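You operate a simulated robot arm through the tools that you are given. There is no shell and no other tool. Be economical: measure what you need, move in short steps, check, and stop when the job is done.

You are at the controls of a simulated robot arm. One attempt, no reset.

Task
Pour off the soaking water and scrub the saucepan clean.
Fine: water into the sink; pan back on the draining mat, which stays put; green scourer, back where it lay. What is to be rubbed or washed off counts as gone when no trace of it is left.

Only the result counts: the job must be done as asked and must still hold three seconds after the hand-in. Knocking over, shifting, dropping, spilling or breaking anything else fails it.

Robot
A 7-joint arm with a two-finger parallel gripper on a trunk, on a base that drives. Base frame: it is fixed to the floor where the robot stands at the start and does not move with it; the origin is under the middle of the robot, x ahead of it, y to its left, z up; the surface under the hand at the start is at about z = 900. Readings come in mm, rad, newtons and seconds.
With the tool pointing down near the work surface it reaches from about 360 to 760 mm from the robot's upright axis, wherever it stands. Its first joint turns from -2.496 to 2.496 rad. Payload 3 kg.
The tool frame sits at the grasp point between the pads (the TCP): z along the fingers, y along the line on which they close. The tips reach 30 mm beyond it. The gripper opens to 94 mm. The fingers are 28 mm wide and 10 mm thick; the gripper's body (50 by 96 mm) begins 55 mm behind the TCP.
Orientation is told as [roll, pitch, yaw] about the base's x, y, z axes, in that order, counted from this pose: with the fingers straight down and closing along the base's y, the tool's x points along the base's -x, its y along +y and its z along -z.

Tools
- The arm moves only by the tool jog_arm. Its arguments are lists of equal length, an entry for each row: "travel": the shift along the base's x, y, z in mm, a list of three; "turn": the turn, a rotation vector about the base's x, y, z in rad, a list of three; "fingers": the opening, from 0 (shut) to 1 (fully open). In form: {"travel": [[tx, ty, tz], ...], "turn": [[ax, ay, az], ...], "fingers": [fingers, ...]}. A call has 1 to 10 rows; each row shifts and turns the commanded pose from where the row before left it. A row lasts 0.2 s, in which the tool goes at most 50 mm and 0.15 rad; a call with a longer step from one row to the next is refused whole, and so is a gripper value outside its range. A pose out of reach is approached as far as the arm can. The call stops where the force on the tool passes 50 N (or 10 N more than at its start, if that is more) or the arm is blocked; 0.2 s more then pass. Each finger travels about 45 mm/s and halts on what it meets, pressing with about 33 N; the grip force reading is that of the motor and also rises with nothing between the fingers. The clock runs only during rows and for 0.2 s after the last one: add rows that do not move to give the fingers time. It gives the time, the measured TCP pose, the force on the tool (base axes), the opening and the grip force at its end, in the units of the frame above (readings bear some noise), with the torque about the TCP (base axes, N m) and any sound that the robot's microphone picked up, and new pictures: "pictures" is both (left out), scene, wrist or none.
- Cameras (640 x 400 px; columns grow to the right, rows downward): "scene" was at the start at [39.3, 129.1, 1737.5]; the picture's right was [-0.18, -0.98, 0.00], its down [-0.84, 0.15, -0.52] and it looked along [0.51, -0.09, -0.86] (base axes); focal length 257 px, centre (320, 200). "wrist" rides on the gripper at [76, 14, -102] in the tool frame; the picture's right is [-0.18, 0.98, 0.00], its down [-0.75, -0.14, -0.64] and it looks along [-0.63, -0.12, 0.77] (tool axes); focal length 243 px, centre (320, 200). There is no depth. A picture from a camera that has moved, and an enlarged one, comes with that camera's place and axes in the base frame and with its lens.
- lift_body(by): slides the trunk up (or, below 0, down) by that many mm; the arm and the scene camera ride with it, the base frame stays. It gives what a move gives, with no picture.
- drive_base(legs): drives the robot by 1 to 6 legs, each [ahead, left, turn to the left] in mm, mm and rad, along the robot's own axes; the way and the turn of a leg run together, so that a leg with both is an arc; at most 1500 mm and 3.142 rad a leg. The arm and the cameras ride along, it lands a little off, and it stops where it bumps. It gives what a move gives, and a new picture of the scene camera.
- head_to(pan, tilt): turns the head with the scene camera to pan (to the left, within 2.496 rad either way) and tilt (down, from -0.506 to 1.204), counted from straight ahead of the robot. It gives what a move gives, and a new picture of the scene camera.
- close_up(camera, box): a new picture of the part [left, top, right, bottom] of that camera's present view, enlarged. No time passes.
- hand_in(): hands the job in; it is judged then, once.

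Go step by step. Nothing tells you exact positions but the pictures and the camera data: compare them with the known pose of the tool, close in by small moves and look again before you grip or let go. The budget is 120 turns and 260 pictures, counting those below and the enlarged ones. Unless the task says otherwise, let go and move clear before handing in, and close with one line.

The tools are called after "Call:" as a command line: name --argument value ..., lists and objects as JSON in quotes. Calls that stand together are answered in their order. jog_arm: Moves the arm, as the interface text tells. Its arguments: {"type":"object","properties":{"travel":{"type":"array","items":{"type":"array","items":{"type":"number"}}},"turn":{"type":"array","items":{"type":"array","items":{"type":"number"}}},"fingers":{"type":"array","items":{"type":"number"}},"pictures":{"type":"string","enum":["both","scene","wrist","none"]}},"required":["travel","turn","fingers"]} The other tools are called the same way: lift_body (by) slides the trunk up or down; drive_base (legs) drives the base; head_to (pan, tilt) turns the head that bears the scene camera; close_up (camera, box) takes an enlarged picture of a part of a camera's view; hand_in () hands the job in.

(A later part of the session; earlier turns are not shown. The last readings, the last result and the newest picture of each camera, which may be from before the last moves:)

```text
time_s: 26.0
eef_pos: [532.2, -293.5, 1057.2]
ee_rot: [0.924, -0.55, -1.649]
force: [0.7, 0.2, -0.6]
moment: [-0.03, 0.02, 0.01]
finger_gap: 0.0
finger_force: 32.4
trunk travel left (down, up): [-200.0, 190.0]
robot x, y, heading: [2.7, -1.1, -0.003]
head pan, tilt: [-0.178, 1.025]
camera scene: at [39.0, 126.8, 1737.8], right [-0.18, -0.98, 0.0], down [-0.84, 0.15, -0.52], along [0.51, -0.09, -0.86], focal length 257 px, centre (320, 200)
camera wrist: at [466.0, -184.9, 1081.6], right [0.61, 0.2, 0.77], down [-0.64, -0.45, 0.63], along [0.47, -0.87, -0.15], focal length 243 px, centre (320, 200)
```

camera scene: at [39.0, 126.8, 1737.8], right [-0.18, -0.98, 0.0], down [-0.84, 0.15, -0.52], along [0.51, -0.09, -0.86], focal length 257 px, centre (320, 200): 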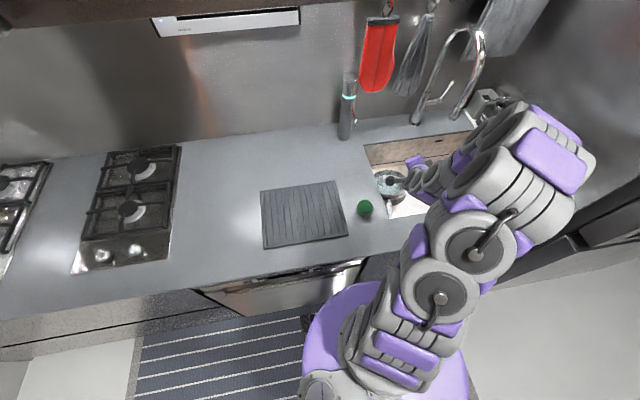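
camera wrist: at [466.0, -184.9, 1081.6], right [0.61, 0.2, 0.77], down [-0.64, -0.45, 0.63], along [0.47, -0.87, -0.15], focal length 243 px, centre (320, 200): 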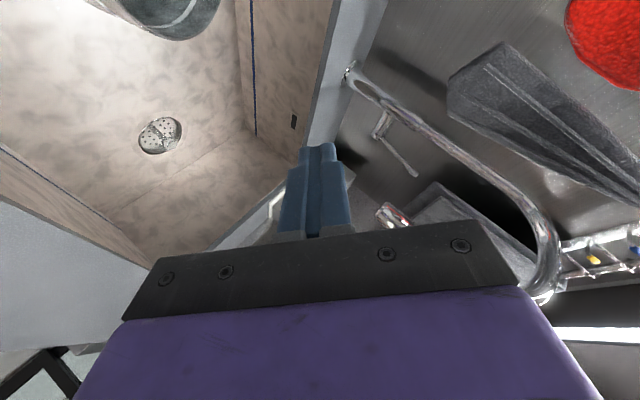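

The pan has slipped out of the grip and dropped into the sink. I'll back off upward and look at it.

Call:
jog_arm --travel '[[0, 0, 25], [0, 0, 30], [0, 0, 30], [0, 0, 30], [0, 0, 30], [0, 0, 30], [0, 0, 30]]' --turn '[[-0.05, 0.087, 0], [-0.05, 0.087, 0], [-0.05, 0.087, 0], [-0.05, 0.087, 0], [-0.05, 0.087, 0], [-0.05, 0.087, 0], [-0.05, 0.087, 0]]' --fingers '[0.5, 1, 1, 1, 1, 1, 1]'

Call:
close_up --camera "scene" --box '[340, 110, 540, 235]'

```text
time_s: 27.6
eef_pos: [532.8, -291.0, 1260.9]
ee_rot: [0.063, -0.791, -1.093]
force: [-0.6, 0.5, 0.8]
moment: [0.02, -0.01, -0.04]
finger_gap: 94.1
finger_force: 0.0
trunk travel left (down, up): [-200.0, 190.0]
robot x, y, heading: [2.2, -0.5, 0.001]
head pan, tilt: [-0.178, 1.025]
camera scene: at [38.8, 130.0, 1737.5], right [-0.18, -0.98, 0.0], down [-0.84, 0.15, -0.52], along [0.51, -0.09, -0.86], focal length 257 px, centre (320, 200)
camera wrist: at [480.2, -175.1, 1282.4], right [0.91, 0.38, 0.17], down [-0.12, -0.16, 0.98], along [0.4, -0.91, -0.1], focal length 243 px, centre (320, 200)
```

scene: 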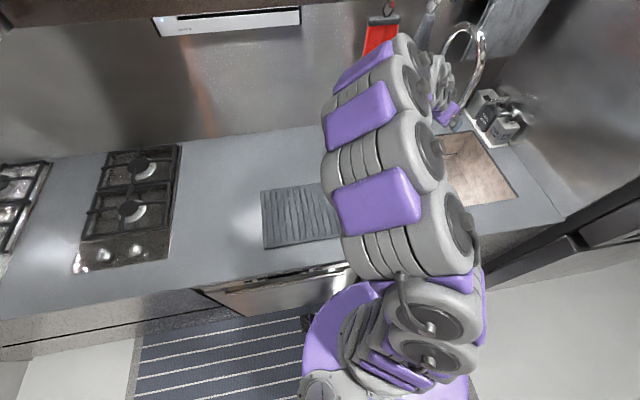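
wrist: 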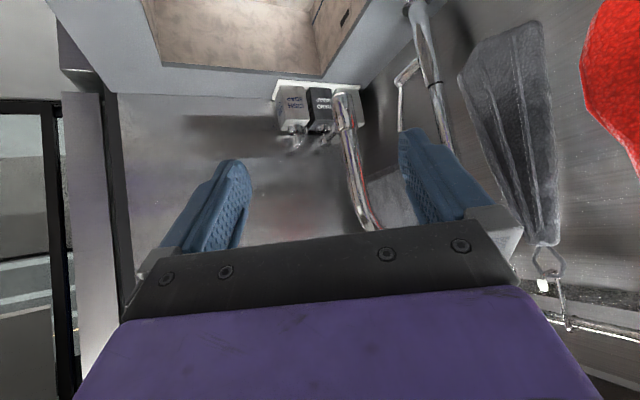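

```text
3.20 times, centred on (440, 172) of scene
camera zoom: at [38.8, 130.0, 1737.5], right [-0.18, -0.98, 0.0], down [-0.84, 0.15, -0.52], along [0.51, -0.09, -0.86], focal length 822 px, centre (-64, 288)
```

zoom: 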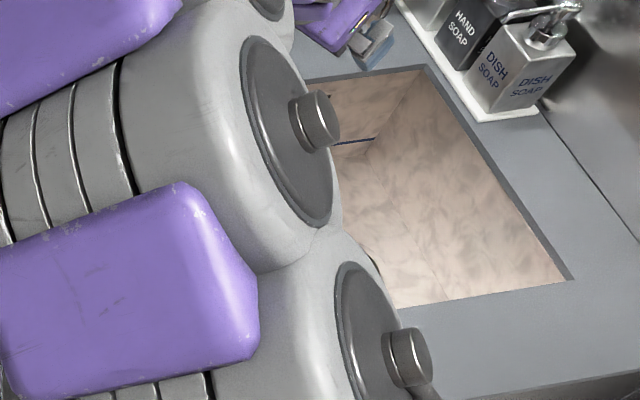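

I'll straighten the tool and move left so both cameras can see the sink.

Call:
jog_arm --travel '[[-8, 35, 0], [-8, 35, 0], [-8, 35, 0], [-8, 35, 0], [-8, 35, 0], [-8, 35, 0], [-8, 35, 0], [-8, 35, 0]]' --turn '[[0.083, 0.052, 0], [0.083, 0.052, 0], [0.083, 0.052, 0], [0.083, 0.052, 0], [0.083, 0.052, 0], [0.083, 0.052, 0], [0.083, 0.052, 0], [0.083, 0.052, 0]]' --fingers '[1, 1, 1, 1, 1, 1, 1, 1]'

Call:
close_up --camera "scene" --box '[340, 110, 540, 235]'

```text
time_s: 29.4
eef_pos: [465.2, -13.1, 1260.5]
ee_rot: [0.007, -0.005, -1.07]
force: [0.7, 0.2, 0.2]
moment: [-0.01, -0.02, 0.01]
finger_gap: 94.0
finger_force: 0.1
trunk travel left (down, up): [-200.0, 190.0]
robot x, y, heading: [-0.2, 0.5, -0.001]
head pan, tilt: [-0.178, 1.025]
camera scene: at [39.0, 130.8, 1737.4], right [-0.18, -0.98, 0.0], down [-0.84, 0.15, -0.52], along [0.51, -0.09, -0.86], focal length 257 px, centre (320, 200)
camera wrist: at [440.1, 61.2, 1365.2], right [0.95, 0.31, 0.01], down [0.23, -0.73, 0.64], along [0.21, -0.61, -0.76], focal length 243 px, centre (320, 200)
```

scene: 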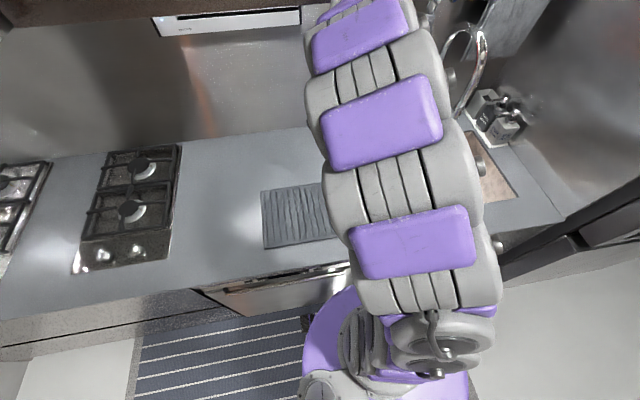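
wrist: 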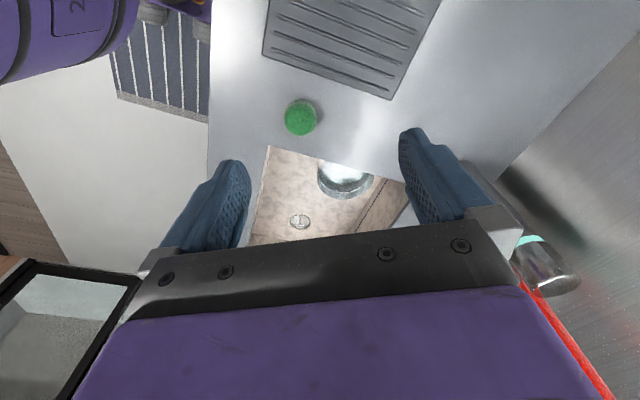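

```text
3.20 times, centred on (440, 172) of scene
camera zoom: at [39.0, 130.8, 1737.4], right [-0.18, -0.98, 0.0], down [-0.84, 0.15, -0.52], along [0.51, -0.09, -0.86], focal length 822 px, centre (-64, 288)
```

zoom: 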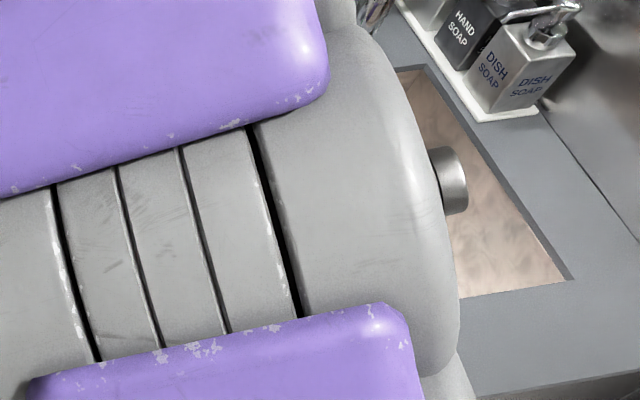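

I'll view the sink directly with the wrist camera.

Call:
jog_arm --travel '[[0, -42, 5], [0, -42, 5], [0, -42, 5], [0, -42, 5], [0, -42, 5], [0, -42, 5], [0, -42, 5], [0, -42, 5]]' --turn '[[0, 0, 0.134], [0, 0, 0.134], [0, 0, 0.134], [0, 0, 0.134], [0, 0, 0.134], [0, 0, 0.134], [0, 0, 0.134], [0, 0, 0.134]]' --fingers '[1, 1, 1, 1, 1, 1, 1, 1]'

Call:
close_up --camera "wrist" --box '[160, 0, 480, 200]'

```text
time_s: 31.2
eef_pos: [467.6, -353.9, 1300.1]
ee_rot: [0.01, -0.005, 0.002]
force: [-0.3, 1.1, 0.2]
moment: [-0.02, 0.0, 0.02]
finger_gap: 94.1
finger_force: 0.1
trunk travel left (down, up): [-200.0, 190.0]
robot x, y, heading: [-0.8, -1.0, -0.0]
head pan, tilt: [-0.178, 1.025]
camera scene: at [39.9, 123.1, 1737.9], right [-0.18, -0.98, 0.0], down [-0.84, 0.15, -0.52], along [0.51, -0.09, -0.86], focal length 257 px, centre (320, 200)
camera wrist: at [390.6, -341.6, 1404.1], right [0.18, 0.98, 0.01], down [0.75, -0.15, 0.64], along [0.63, -0.11, -0.77], focal length 243 px, centre (320, 200)
```

scene: 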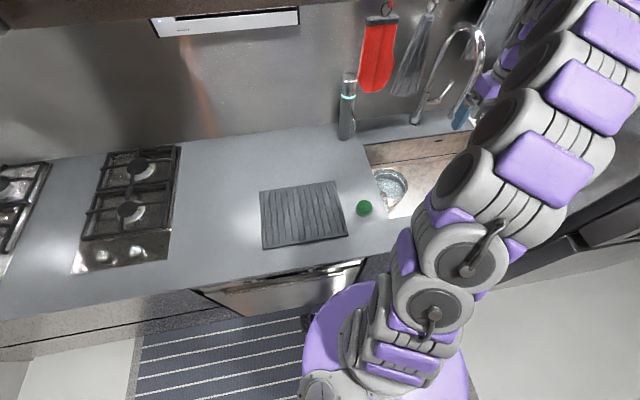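
wrist: 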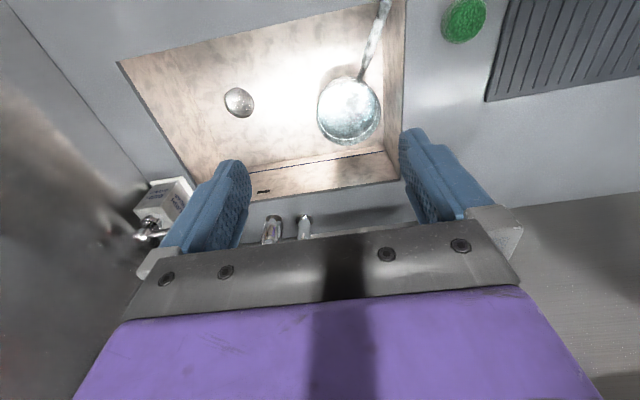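

```text
2.00 times, centred on (320, 100) of wrist
camera zoom: at [390.6, -341.6, 1404.1], right [0.18, 0.98, 0.01], down [0.75, -0.15, 0.64], along [0.63, -0.11, -0.77], focal length 485 px, centre (320, 400)
```

zoom: 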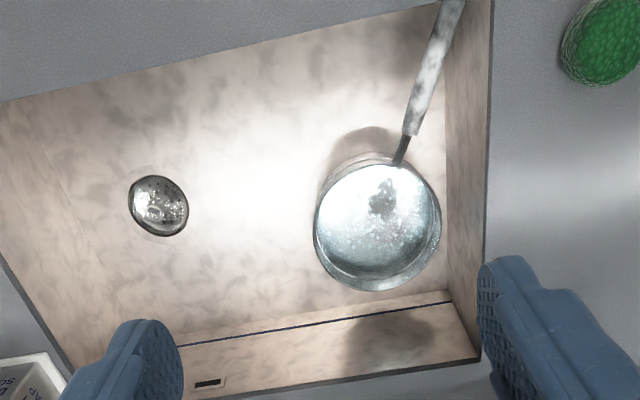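

The pan is sitting in the sink with its handle leaning on the front wall. A closer look.

Call:
close_up --camera "wrist" --box '[300, 0, 420, 150]'

Call:
close_up --camera "scene" --box '[340, 130, 440, 230]'

```text
2.67 times, centred on (360, 75) of wrist
camera zoom: at [390.6, -341.6, 1404.1], right [0.18, 0.98, 0.01], down [0.75, -0.15, 0.64], along [0.63, -0.11, -0.77], focal length 647 px, centre (213, 533)
```

zoom: 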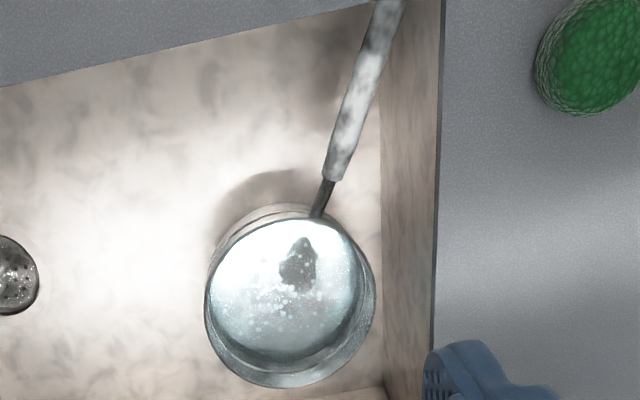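

```text
4.00 times, centred on (390, 180) of scene
camera zoom: at [39.9, 123.1, 1737.9], right [-0.18, -0.98, 0.0], down [-0.84, 0.15, -0.52], along [0.51, -0.09, -0.86], focal length 1028 px, centre (40, 280)
```

zoom: 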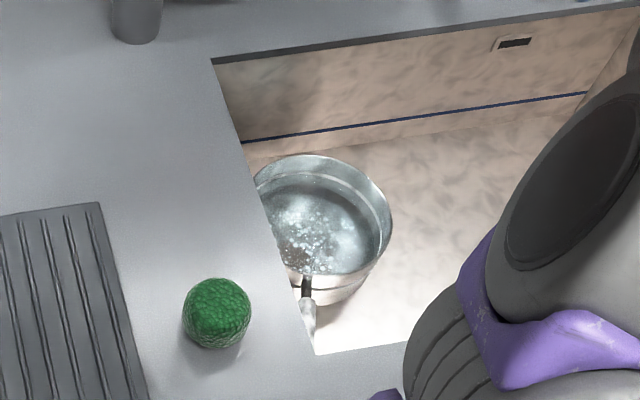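

The pan is upright in the sink (rim z≈795, centre ≈(627,−300)), still full and with its handle wedged in the front-left corner. I'll drive the base a bit right for reach, then pull the pan by its right rim to mid-sink.

Call:
drive_base --legs '[[0, -220, 0]]'

```text
time_s: 32.9
eef_pos: [466.4, -572.9, 1301.4]
ee_rot: [0.008, -0.005, -0.001]
force: [-1.3, -0.2, -0.6]
moment: [0.03, -0.01, -0.03]
finger_gap: 94.0
finger_force: 0.0
trunk travel left (down, up): [-200.0, 190.0]
robot x, y, heading: [-3.2, -221.3, -0.001]
head pan, tilt: [-0.178, 1.025]
camera scene: at [38.9, -97.5, 1737.8], right [-0.18, -0.98, 0.0], down [-0.84, 0.15, -0.52], along [0.51, -0.09, -0.86], focal length 257 px, centre (320, 200)
```

scene: 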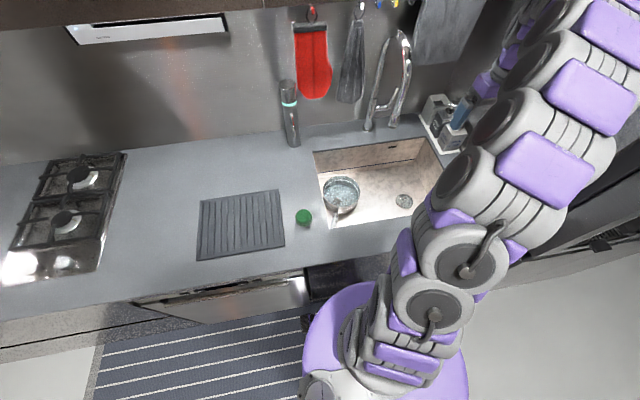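

Call:
close_up --camera "scene" --box '[290, 130, 450, 230]'

```text
4.00 times, centred on (370, 180) of scene
camera zoom: at [38.9, -97.5, 1737.8], right [-0.18, -0.98, 0.0], down [-0.84, 0.15, -0.52], along [0.51, -0.09, -0.86], focal length 1028 px, centre (120, 280)
```

zoom: 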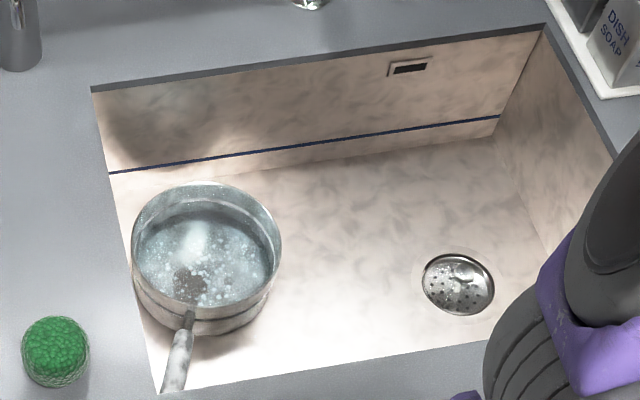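

The rim centre is confirmed at about (627,−299) and the tap spout end at about (730,−519,1054). Moving over the right rim.

Call:
jog_arm --travel '[[27, 32, -10], [27, 32, -20], [27, 32, -25], [27, 32, -25], [27, 32, -25], [26, 32, -25], [0, 0, -45], [0, 0, -45], [0, 0, -45], [0, 0, -45]]' --turn '[[0, 0, 0], [0, 0, 0], [0, 0, 0], [0, 0, 0], [0, 0, 0], [0, 0, 0], [0, 0, 0], [0, 0, 0], [0, 0, 0], [0, 0, 0]]' --fingers '[1, 1, 1, 1, 1, 1, 1, 1, 1, 1]'

```text
time_s: 35.1
eef_pos: [627.9, -381.6, 993.7]
ee_rot: [0.005, -0.009, 0.002]
force: [0.6, -0.2, -0.8]
moment: [-0.01, -0.02, 0.01]
finger_gap: 93.8
finger_force: 0.2
trunk travel left (down, up): [-200.0, 190.0]
robot x, y, heading: [-0.1, -223.3, -0.004]
head pan, tilt: [-0.178, 1.025]
camera scene: at [42.0, -94.5, 1737.5], right [-0.18, -0.98, 0.0], down [-0.84, 0.15, -0.52], along [0.51, -0.09, -0.86], focal length 257 px, centre (320, 200)
camera wrist: at [549.9, -366.6, 1096.3], right [0.18, 0.98, 0.01], down [0.75, -0.14, 0.65], along [0.64, -0.11, -0.76], focal length 243 px, centre (320, 200)
```

scene: 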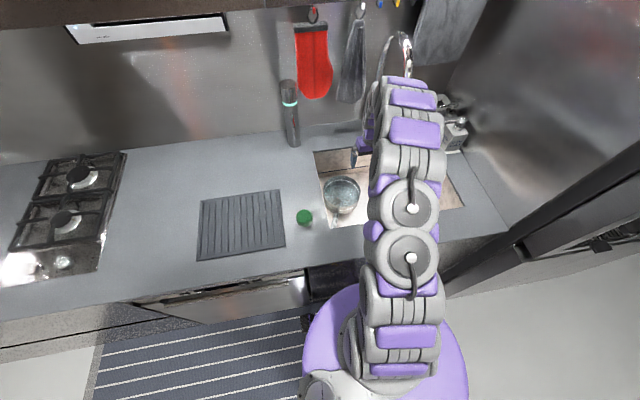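
wrist: 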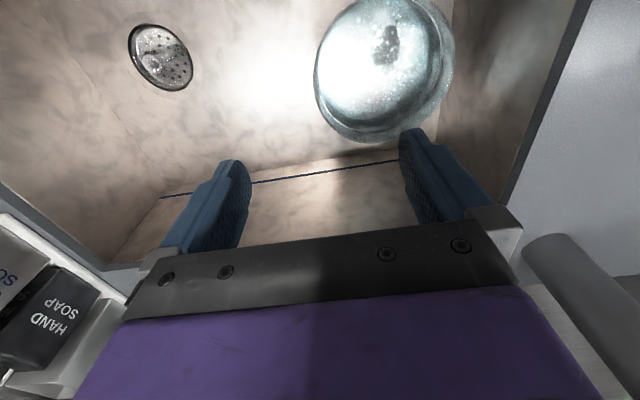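

Call:
jog_arm --travel '[[-3, 0, -40], [-2, 0, -40], [0, 0, -40], [0, 0, -20]]' --turn '[[0, 0, 0], [0, 0, 0], [0, 0, 0], [0, 0, 0]]' --fingers '[1, 1, 1, 1]'

```text
time_s: 36.1
eef_pos: [621.0, -378.7, 850.5]
ee_rot: [0.007, -0.007, 0.002]
force: [0.5, -0.4, 0.4]
moment: [0.01, 0.01, 0.02]
finger_gap: 94.0
finger_force: 0.1
trunk travel left (down, up): [-200.0, 190.0]
robot x, y, heading: [-0.3, -219.9, -0.009]
head pan, tilt: [-0.178, 1.025]
camera scene: at [41.2, -94.1, 1737.6], right [-0.18, -0.98, 0.0], down [-0.84, 0.15, -0.52], along [0.51, -0.09, -0.86], focal length 257 px, centre (320, 200)
camera wrist: at [543.4, -365.5, 955.1], right [0.18, 0.98, 0.01], down [0.75, -0.14, 0.65], along [0.64, -0.11, -0.76], focal length 243 px, centre (320, 200)
```

scene: 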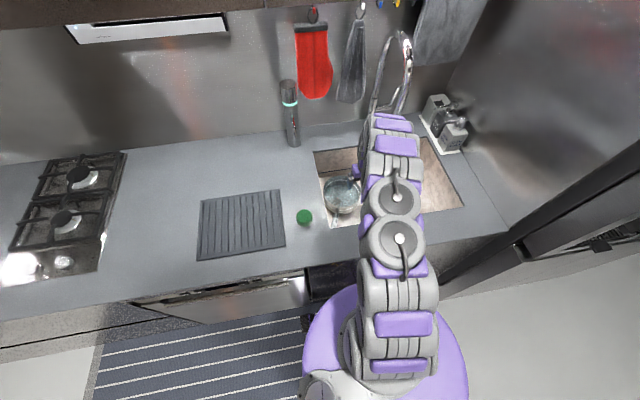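
wrist: 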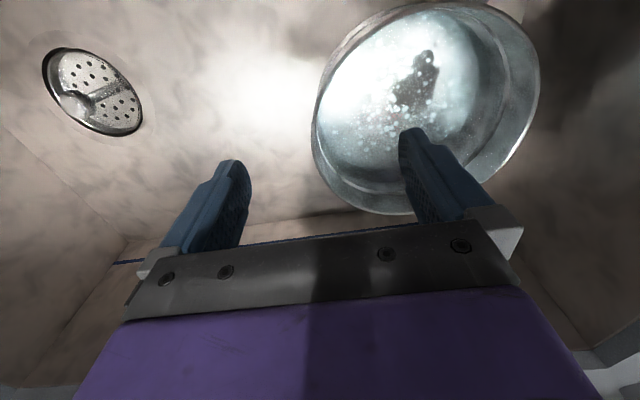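

Rim is between the fingers. Lowering and gripping.

Call:
jog_arm --travel '[[0, 0, -25], [0, 0, -25], [0, 0, -8], [0, 0, 0], [0, 0, 0], [0, 0, 0], [0, 0, 0], [0, 0, 0], [0, 0, 0]]' --turn '[[0, 0, 0], [0, 0, 0], [0, 0, 0], [0, 0, 0], [0, 0, 0], [0, 0, 0], [0, 0, 0], [0, 0, 0], [0, 0, 0]]' --fingers '[1, 1, 1, 0.6, 0.3, 0, 0, 0, 0]'

```text
time_s: 38.1
eef_pos: [620.3, -379.3, 793.3]
ee_rot: [0.006, -0.006, 0.002]
force: [6.3, 0.0, 1.4]
moment: [0.45, -0.09, -0.99]
finger_gap: 14.3
finger_force: 32.3
trunk travel left (down, up): [-200.0, 190.0]
robot x, y, heading: [0.7, -225.4, -0.002]
head pan, tilt: [-0.178, 1.025]
camera scene: at [41.7, -94.6, 1737.6], right [-0.18, -0.98, 0.0], down [-0.84, 0.15, -0.52], along [0.51, -0.09, -0.86], focal length 257 px, centre (320, 200)
camera wrist: at [542.9, -365.4, 896.7], right [0.18, 0.98, 0.01], down [0.75, -0.15, 0.65], along [0.64, -0.11, -0.76], focal length 243 px, centre (320, 200)
```

scene: 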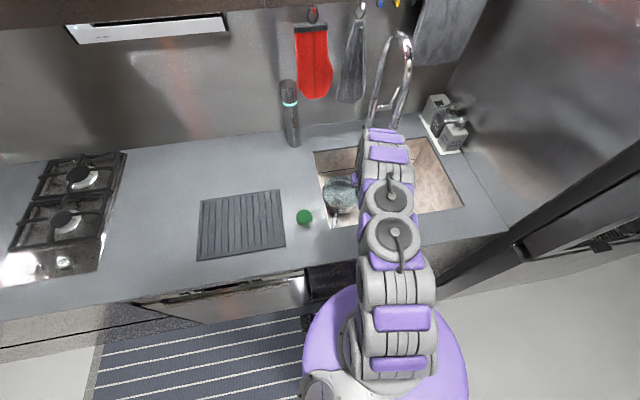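
wrist: 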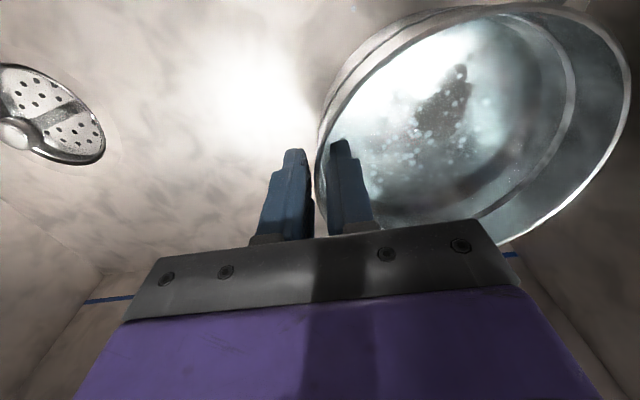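

Rim gripped. Dragging the pan to the right, away from the wall.

Call:
jog_arm --travel '[[2, -8, 1], [2, -15, 0], [0, -20, 0], [0, -20, 0], [0, -20, 0], [0, -20, 0], [0, -15, 0], [0, 0, 0]]' --turn '[[0, 0, 0], [0, 0, 0], [0, 0, 0], [0, 0, 0], [0, 0, 0], [0, 0, 0], [0, 0, 0], [0, 0, 0]]' --fingers '[0, 0, 0, 0, 0, 0, 0, 0]'

Call:
close_up --camera "scene" --box '[290, 130, 450, 230]'

```text
time_s: 39.9
eef_pos: [625.7, -498.2, 794.9]
ee_rot: [0.005, -0.008, 0.001]
force: [5.6, 1.6, 0.1]
moment: [0.36, -0.49, -1.08]
finger_gap: 12.7
finger_force: 33.0
trunk travel left (down, up): [-200.0, 190.0]
robot x, y, heading: [1.1, -221.1, -0.004]
head pan, tilt: [-0.178, 1.025]
camera scene: at [42.3, -95.2, 1737.6], right [-0.18, -0.98, 0.0], down [-0.84, 0.15, -0.52], along [0.51, -0.09, -0.86], focal length 257 px, centre (320, 200)
camera wrist: at [548.2, -483.4, 898.1], right [0.18, 0.98, 0.01], down [0.75, -0.14, 0.65], along [0.64, -0.11, -0.76], focal length 243 px, centre (320, 200)
```

scene: 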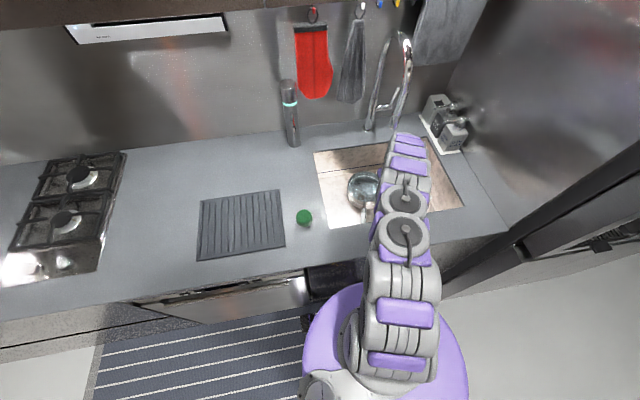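
wrist: 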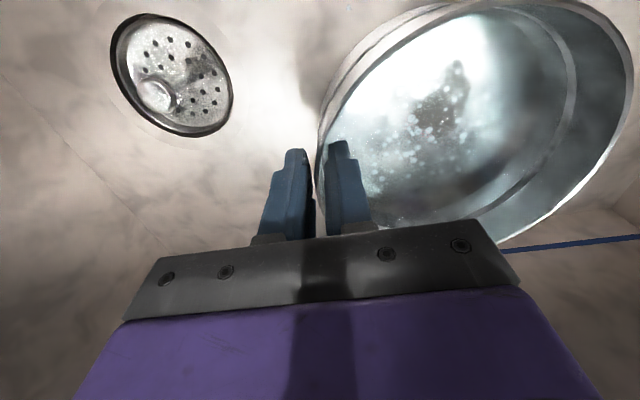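

```text
4.00 times, centred on (370, 180) of scene
camera zoom: at [42.3, -95.2, 1737.6], right [-0.18, -0.98, 0.0], down [-0.84, 0.15, -0.52], along [0.51, -0.09, -0.86], focal length 1028 px, centre (120, 280)
```

zoom: 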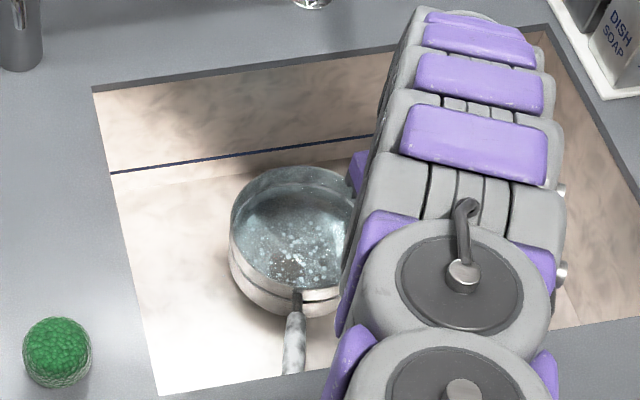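

The pan is now mid-sink with its right rim firmly held. I'll tip it to the left about its left bottom edge, raising and rotating the tool together so the water runs into the sink.

Call:
jog_arm --travel '[[0, 7, 17], [0, 8, 17], [0, 9, 16], [0, 11, 15], [0, 12, 14], [0, 0, 0]]' --turn '[[-0.1, 0, 0], [-0.1, 0, 0], [-0.1, 0, 0], [-0.11, 0, 0], [-0.11, 0, 0], [0, 0, 0]]' --fingers '[0, 0, 0, 0, 0, 0]'

Call:
close_up --camera "scene" --box '[290, 130, 450, 230]'

```text
time_s: 41.3
eef_pos: [626.6, -448.1, 874.4]
ee_rot: [-0.515, -0.004, 0.002]
force: [10.8, -1.5, -7.8]
moment: [-0.35, -0.6, -1.05]
finger_gap: 13.2
finger_force: 33.3
trunk travel left (down, up): [-200.0, 190.0]
robot x, y, heading: [-0.7, -222.9, -0.005]
head pan, tilt: [-0.178, 1.025]
camera scene: at [44.5, -94.3, 1737.4], right [-0.18, -0.98, 0.0], down [-0.84, 0.15, -0.51], along [0.51, -0.09, -0.86], focal length 257 px, centre (320, 200)
camera wrist: at [548.3, -385.5, 957.9], right [0.18, 0.86, -0.48], down [0.75, 0.2, 0.63], along [0.64, -0.48, -0.61], focal length 243 px, centre (320, 200)
```

scene: 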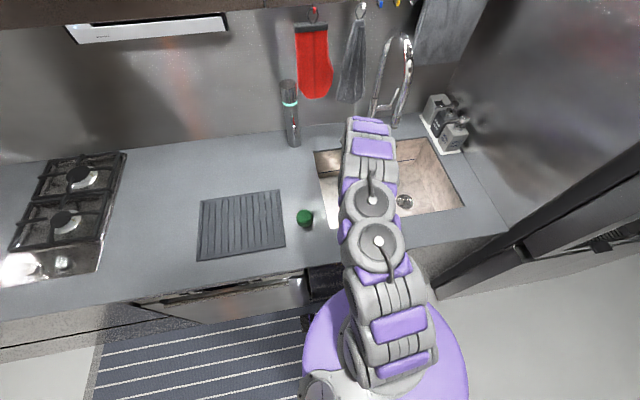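
wrist: 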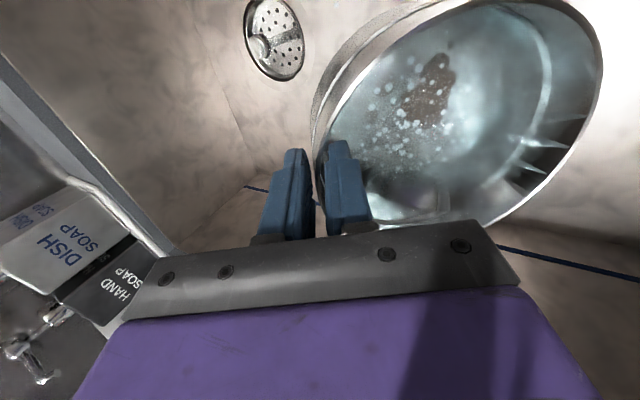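

```text
4.00 times, centred on (370, 180) of scene
camera zoom: at [44.5, -94.3, 1737.4], right [-0.18, -0.98, 0.0], down [-0.84, 0.15, -0.51], along [0.51, -0.09, -0.86], focal length 1028 px, centre (120, 280)
```

zoom: 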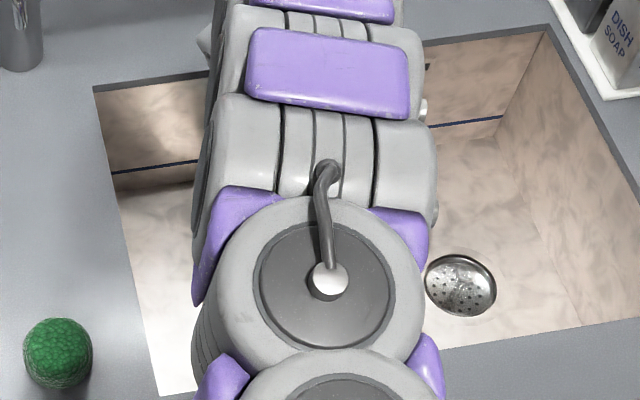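

The rim grip holds and the pan tilts with the tool; water is reaching the left wall. Continuing.

Call:
jog_arm --travel '[[3, 10, 19], [3, 10, 19], [2, 11, 19], [0, 11, 19], [0, 11, 18], [0, 0, 0]]' --turn '[[-0.1, 0, 0], [-0.1, 0, 0], [-0.1, 0, 0], [-0.11, 0, 0], [-0.11, 0, 0], [0, 0, 0]]' --fingers '[0, 0, 0, 0, 0, 0]'

```text
time_s: 42.7
eef_pos: [633.8, -392.0, 968.9]
ee_rot: [-1.034, -0.002, 0.007]
force: [6.3, 0.1, -9.8]
moment: [0.13, -0.97, -0.42]
finger_gap: 11.1
finger_force: 33.5
trunk travel left (down, up): [-200.0, 190.0]
robot x, y, heading: [-4.1, -221.7, 0.001]
head pan, tilt: [-0.178, 1.025]
camera scene: at [43.8, -92.1, 1737.3], right [-0.18, -0.98, 0.0], down [-0.84, 0.15, -0.52], along [0.51, -0.09, -0.86], focal length 257 px, centre (320, 200)
camera wrist: at [555.0, -298.5, 1011.3], right [0.18, 0.5, -0.84], down [0.75, 0.48, 0.45], along [0.64, -0.72, -0.29], focal length 243 px, centre (320, 200)
```

scene: 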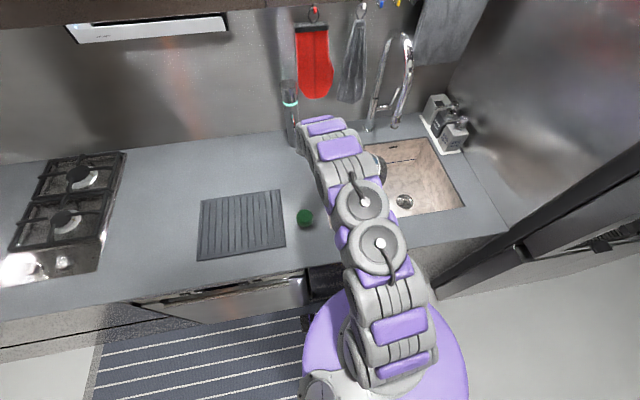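
wrist: 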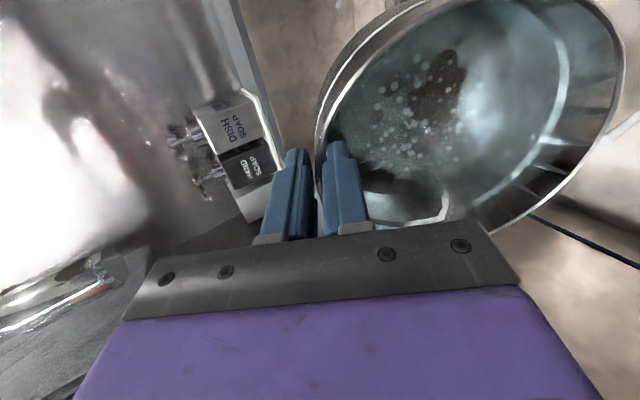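

Still holding. Continue tipping to 90° and beyond while raising slightly.

Call:
jog_arm --travel '[[0, 0, 10], [0, 0, 10], [0, 0, 10], [0, 0, 10], [0, 0, 5], [0, 0, 0], [0, 0, 0]]' --turn '[[-0.1, 0, 0], [-0.1, 0, 0], [-0.1, 0, 0], [-0.1, 0, 0], [-0.1, 0, 0], [-0.1, 0, 0], [0, 0, 0]]' --fingers '[0, 0, 0, 0, 0, 0, 0]'

```text
time_s: 44.3
eef_pos: [636.1, -395.3, 1013.7]
ee_rot: [-1.637, 0.003, 0.006]
force: [6.6, 2.3, -6.7]
moment: [0.72, -0.97, -0.36]
finger_gap: 10.8
finger_force: 32.9
trunk travel left (down, up): [-200.0, 190.0]
robot x, y, heading: [-0.7, -220.3, 0.001]
head pan, tilt: [-0.178, 1.025]
camera scene: at [43.5, -91.4, 1737.3], right [-0.18, -0.98, 0.0], down [-0.84, 0.15, -0.52], along [0.51, -0.09, -0.86], focal length 257 px, centre (320, 200)
camera wrist: at [557.4, -293.4, 994.1], right [0.18, -0.06, -0.98], down [0.75, 0.66, 0.1], along [0.64, -0.75, 0.17], focal length 243 px, centre (320, 200)
```

scene: 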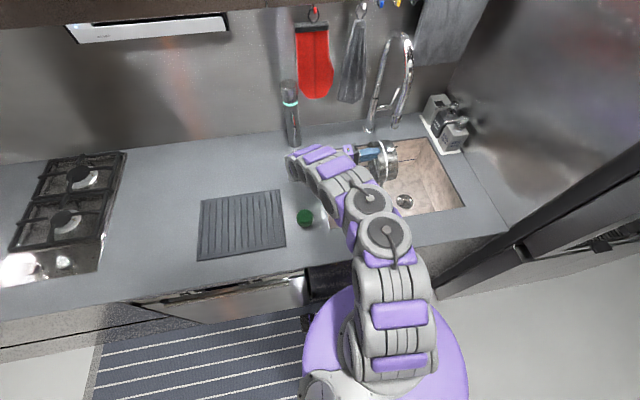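
wrist: 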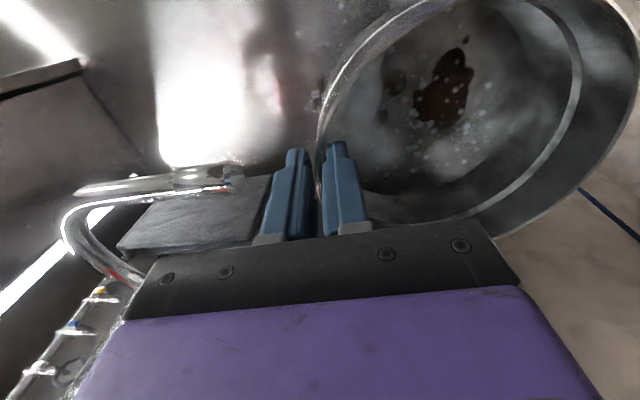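

The water has run out, with weight now about 6.7 N. I'll tip a bit further to drain fully.

Call:
jog_arm --travel '[[4, 0, 5], [4, 0, 5], [0, 0, 0], [0, 0, 0], [0, 0, 0], [0, 0, 0]]' --turn '[[-0.1, 0, 0], [-0.1, 0, 0], [-0.1, 0, 0], [0, 0, 0], [0, 0, 0], [0, 0, 0]]' --fingers '[0, 0, 0, 0, 0, 0]'

Call:
close_up --camera "wrist" --box '[300, 0, 640, 240]'

Call:
close_up --camera "scene" --box '[290, 120, 450, 240]'

```text
time_s: 45.7
eef_pos: [643.5, -394.9, 1023.0]
ee_rot: [-1.935, 0.005, 0.006]
force: [6.6, 0.6, -8.6]
moment: [0.59, -0.95, 0.15]
finger_gap: 10.6
finger_force: 32.8
trunk travel left (down, up): [-200.0, 190.0]
robot x, y, heading: [-1.4, -221.3, 0.002]
head pan, tilt: [-0.178, 1.025]
camera scene: at [43.7, -92.3, 1737.3], right [-0.18, -0.98, 0.0], down [-0.84, 0.15, -0.52], along [0.51, -0.09, -0.86], focal length 257 px, centre (320, 200)
camera wrist: at [565.2, -304.3, 974.6], right [0.18, -0.35, -0.92], down [0.75, 0.66, -0.1], along [0.64, -0.67, 0.38], focal length 243 px, centre (320, 200)
```

scene: 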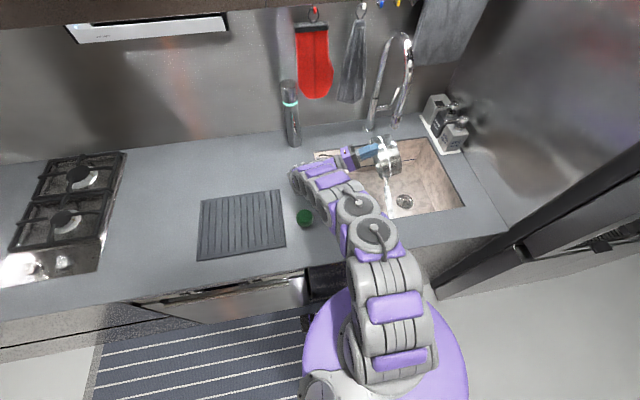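
wrist: 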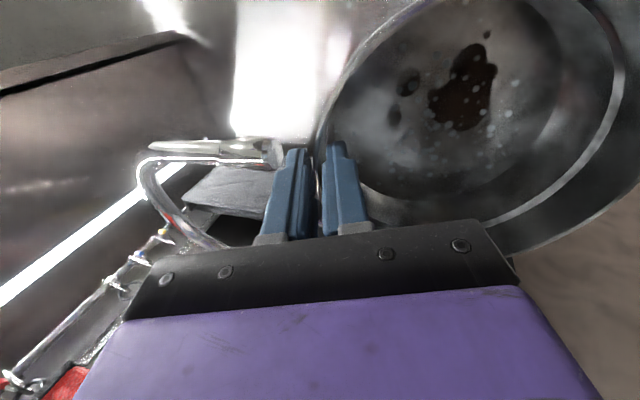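

```text
1.67 times, centred on (470, 120) of wrist
camera zoom: at [565.2, -304.3, 974.6], right [0.18, -0.35, -0.92], down [0.75, 0.66, -0.1], along [0.64, -0.67, 0.38], focal length 404 px, centre (70, 333)
```

zoom: 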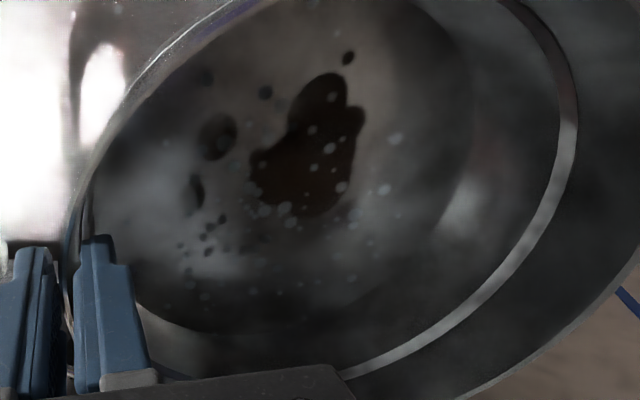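

```text
3.33 times, centred on (370, 180) of scene
camera zoom: at [43.7, -92.3, 1737.3], right [-0.18, -0.98, 0.0], down [-0.84, 0.15, -0.52], along [0.51, -0.09, -0.86], focal length 856 px, centre (153, 267)
```

zoom: 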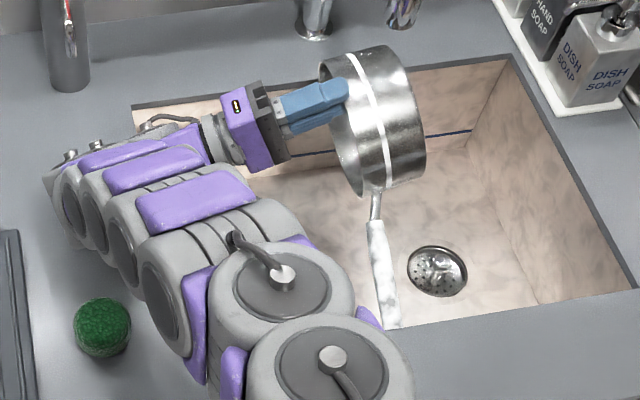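

The water is poured off and I can see burnt patches on the pan's base. Turning it upright again.

Call:
jog_arm --travel '[[0, 0, 5], [0, 0, 5], [0, 0, 5], [0, 0, 5], [0, 0, 5], [0, 0, 5], [0, 0, 5], [0, 0, 5], [0, 0, 5], [0, 0, 5]]' --turn '[[0.08, 0, 0], [0.1, 0, 0], [0.1, 0, 0], [0.1, 0, 0], [0.1, 0, 0], [0.1, 0, 0], [0.1, 0, 0], [0.1, 0, 0], [0.1, 0, 0], [0.1, 0, 0]]' --fingers '[0, 0, 0, 0, 0, 0, 0, 0, 0, 0]' --pictures "none"

Call:
jog_arm --travel '[[0, 0, 5], [0, 0, 5], [0, 0, 5], [0, 0, 5], [0, 0, 5], [0, 0, 0], [0, 0, 0], [0, 0, 0], [0, 0, 0], [0, 0, 0]]' --turn '[[0.1, 0, 0], [0.1, 0, 0], [0.1, 0, 0], [0.1, 0, 0], [0.1, 0, 0], [0.1, 0, 0], [0.1, 0, 0], [0.1, 0, 0], [0.1, 0, 0], [0.055, 0, 0]]' --fingers '[0, 0, 0, 0, 0, 0, 0, 0, 0, 0]'

Call:
close_up --camera "scene" --box '[290, 120, 450, 240]'

```text
time_s: 47.9
eef_pos: [641.3, -395.4, 1074.0]
ee_rot: [-0.952, -0.003, 0.007]
force: [0.1, -0.3, -7.2]
moment: [0.04, -0.3, 0.04]
finger_gap: 2.7
finger_force: 32.7
trunk travel left (down, up): [-200.0, 190.0]
robot x, y, heading: [0.3, -222.3, -0.005]
head pan, tilt: [-0.178, 1.025]
```

```text
time_s: 50.1
eef_pos: [641.6, -396.1, 1098.8]
ee_rot: [0.002, -0.006, 0.001]
force: [0.6, 0.9, -8.1]
moment: [-0.29, -0.45, -0.09]
finger_gap: 7.7
finger_force: 32.7
trunk travel left (down, up): [-200.0, 190.0]
robot x, y, heading: [2.2, -218.2, -0.005]
head pan, tilt: [-0.178, 1.025]
camera scene: at [42.1, -94.7, 1737.5], right [-0.18, -0.98, 0.0], down [-0.84, 0.15, -0.52], along [0.51, -0.09, -0.86], focal length 257 px, centre (320, 200)
camera wrist: at [563.9, -383.2, 1202.5], right [0.18, 0.98, 0.0], down [0.75, -0.14, 0.65], along [0.64, -0.12, -0.76], focal length 243 px, centre (320, 200)
```

scene: 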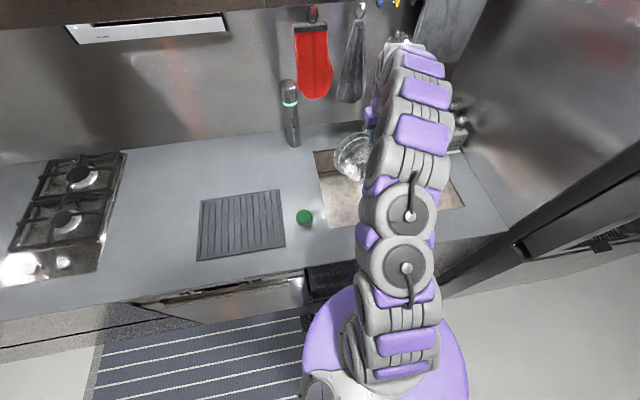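
wrist: 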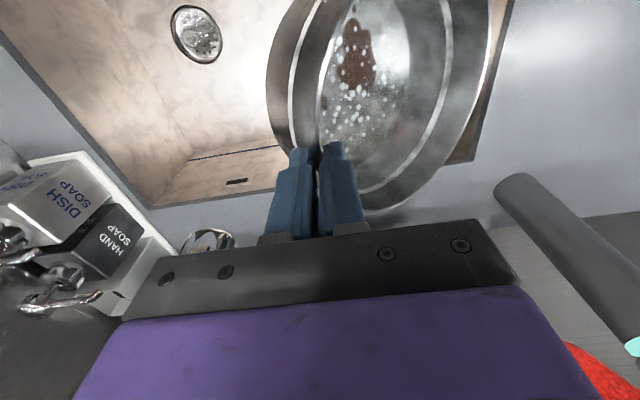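

```text
3.33 times, centred on (370, 180) of scene
camera zoom: at [42.1, -94.7, 1737.5], right [-0.18, -0.98, 0.0], down [-0.84, 0.15, -0.52], along [0.51, -0.09, -0.86], focal length 856 px, centre (153, 267)
```

zoom: 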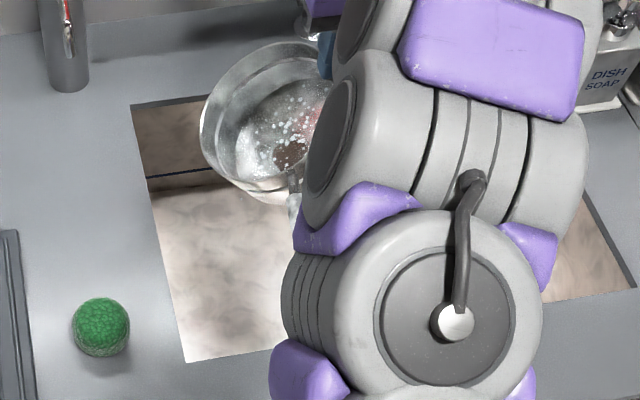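

Upright again though tilted a bit in the grip. I'll raise it and carry it over the mat, clear of the scourer.

Call:
jog_arm --travel '[[0, 0, 20], [0, 0, 20], [0, 0, 20], [-6, 16, 5], [-9, 28, 0], [-10, 32, 0], [-10, 32, 0], [-10, 32, 0], [-10, 32, 0], [-10, 32, 0]]' --turn '[[0, 0, 0], [0, 0, 0], [0, 0, 0], [0, 0, 0], [0, 0, 0], [0, 0, 0], [0, 0, 0], [0, 0, 0], [0, 0, 0], [0, 0, 0]]' --fingers '[0, 0, 0, 0, 0, 0, 0, 0, 0, 0]' --pictures "none"

Call:
jog_arm --travel '[[-12, 32, 0], [-12, 32, 0], [-12, 32, 0], [-12, 32, 0], [-12, 32, 0], [-10, 32, 0], [-6, 20, 0], [0, 10, 0], [0, 0, 0]]' --turn '[[0, 0, 0], [0, 0, 0], [0, 0, 0], [0, 0, 0], [0, 0, 0], [0, 0, 0], [0, 0, 0], [0, 0, 0], [0, 0, 0]]' --fingers '[0, 0, 0, 0, 0, 0, 0, 0, 0]'

Call:
close_up --camera "scene" --box '[180, 130, 340, 270]'

```text
time_s: 52.3
eef_pos: [576.6, -187.8, 1166.9]
ee_rot: [-0.002, -0.011, -0.001]
force: [0.2, 0.3, 0.6]
moment: [0.02, -0.02, -0.02]
finger_gap: 0.1
finger_force: 32.9
trunk travel left (down, up): [-200.0, 190.0]
robot x, y, heading: [-1.1, -216.8, 0.003]
head pan, tilt: [-0.178, 1.025]
```

```text
time_s: 54.3
eef_pos: [500.1, 31.6, 1163.4]
ee_rot: [-0.001, -0.007, 0.002]
force: [0.1, -0.2, 0.3]
moment: [-0.01, 0.03, 0.01]
finger_gap: 0.0
finger_force: 32.9
trunk travel left (down, up): [-200.0, 190.0]
robot x, y, heading: [4.0, -218.7, -0.005]
head pan, tilt: [-0.178, 1.025]
camera scene: at [39.3, -89.2, 1737.2], right [-0.18, -0.98, 0.0], down [-0.84, 0.15, -0.52], along [0.51, -0.09, -0.86], focal length 257 px, centre (320, 200)
camera wrist: at [422.5, 46.1, 1266.4], right [0.18, 0.98, 0.0], down [0.75, -0.14, 0.65], along [0.64, -0.12, -0.76], focal length 243 px, centre (320, 200)
```

scene: 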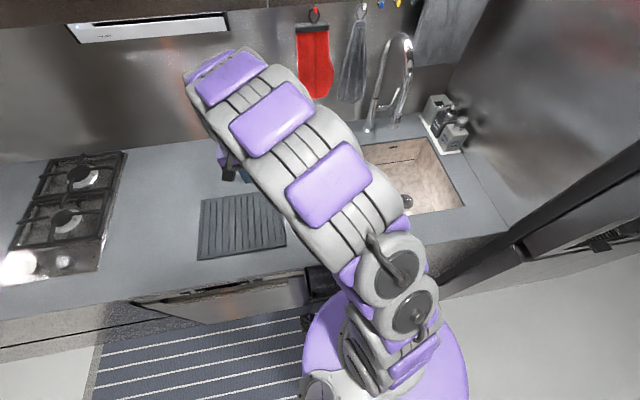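
wrist: 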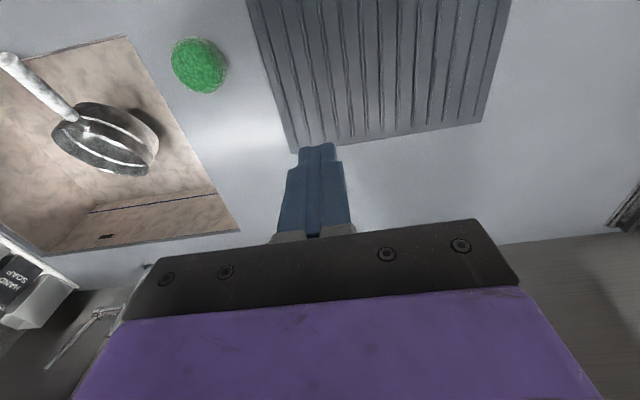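

```text
2.86 times, centred on (260, 200) of scene
camera zoom: at [39.3, -89.2, 1737.2], right [-0.18, -0.98, 0.0], down [-0.84, 0.15, -0.52], along [0.51, -0.09, -0.86], focal length 734 px, centre (491, 200)
```

zoom: 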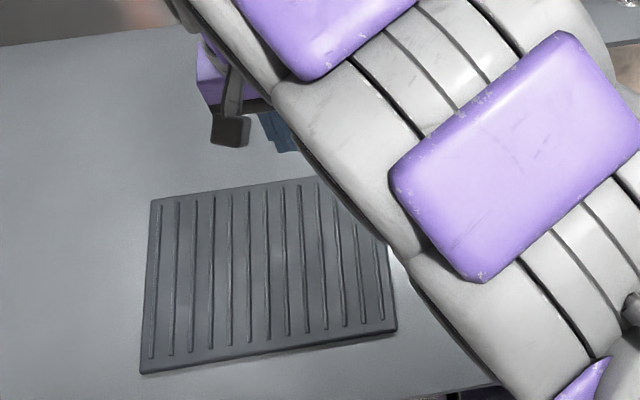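

The pan slipped off again and fell back into the sink, empty now. I'll go back and look at how it lies.

Call:
jog_arm --travel '[[0, -42, 15], [0, -42, 15], [0, -42, 15], [0, -42, 15], [0, -42, 15], [0, -42, 15], [-10, -42, 10], [-10, -42, 10], [-10, -42, 10], [-10, -20, 0]]' --turn '[[0, 0, 0], [0, 0, 0], [0, 0, 0], [0, 0, 0], [0, 0, 0], [0, 0, 0], [0, 0, 0], [0, 0, 0], [0, 0, 0], [0, 0, 0]]' --fingers '[0, 0, 0, 0, 0, 0.5, 1, 1, 1, 1]'

Call:
close_up --camera "scene" --box '[290, 130, 450, 230]'

Call:
close_up --camera "wrist" --box '[200, 0, 520, 200]'

```text
time_s: 56.5
eef_pos: [461.9, -370.9, 1284.5]
ee_rot: [0.002, -0.007, 0.001]
force: [0.1, 0.3, 0.2]
moment: [0.01, -0.01, 0.02]
finger_gap: 93.9
finger_force: 0.1
trunk travel left (down, up): [-200.0, 190.0]
robot x, y, heading: [4.1, -221.8, -0.003]
head pan, tilt: [-0.178, 1.025]
camera scene: at [38.4, -95.2, 1737.7], right [-0.18, -0.98, 0.0], down [-0.84, 0.15, -0.52], along [0.51, -0.09, -0.86], focal length 257 px, centre (320, 200)
camera wrist: at [384.2, -356.6, 1387.7], right [0.18, 0.98, 0.0], down [0.75, -0.14, 0.65], along [0.64, -0.12, -0.76], focal length 243 px, centre (320, 200)
```

scene: 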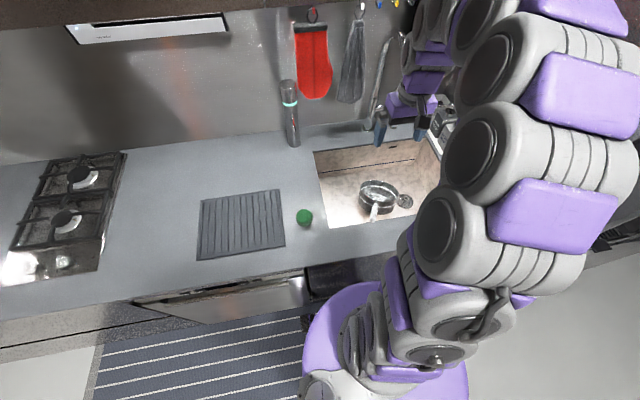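
wrist: 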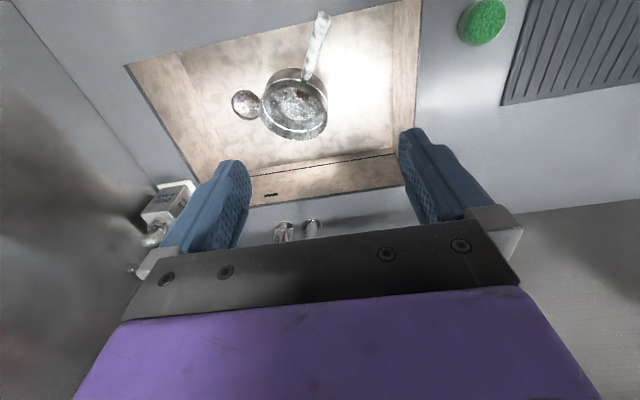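

```text
4.00 times, centred on (370, 180) of scene
camera zoom: at [38.4, -95.2, 1737.7], right [-0.18, -0.98, 0.0], down [-0.84, 0.15, -0.52], along [0.51, -0.09, -0.86], focal length 1028 px, centre (120, 280)
```

zoom: 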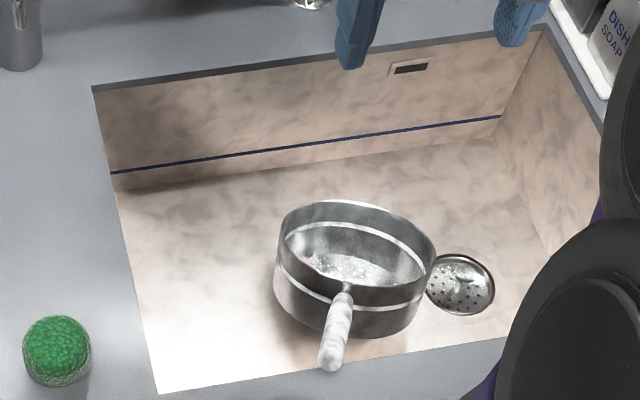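

```text
2.00 times, centred on (360, 100) of wrist
camera zoom: at [384.2, -356.6, 1387.7], right [0.18, 0.98, 0.0], down [0.75, -0.14, 0.65], along [0.64, -0.12, -0.76], focal length 485 px, centre (240, 400)
```

zoom: 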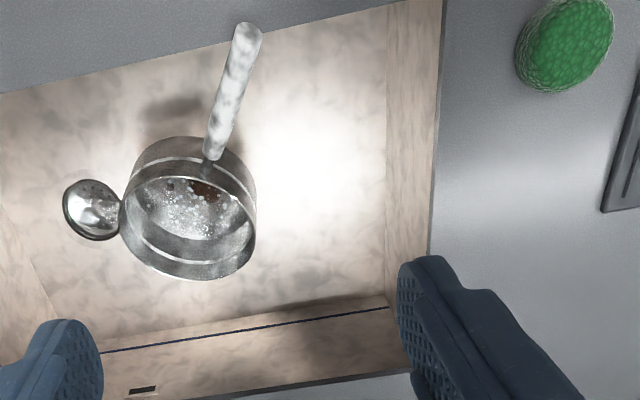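

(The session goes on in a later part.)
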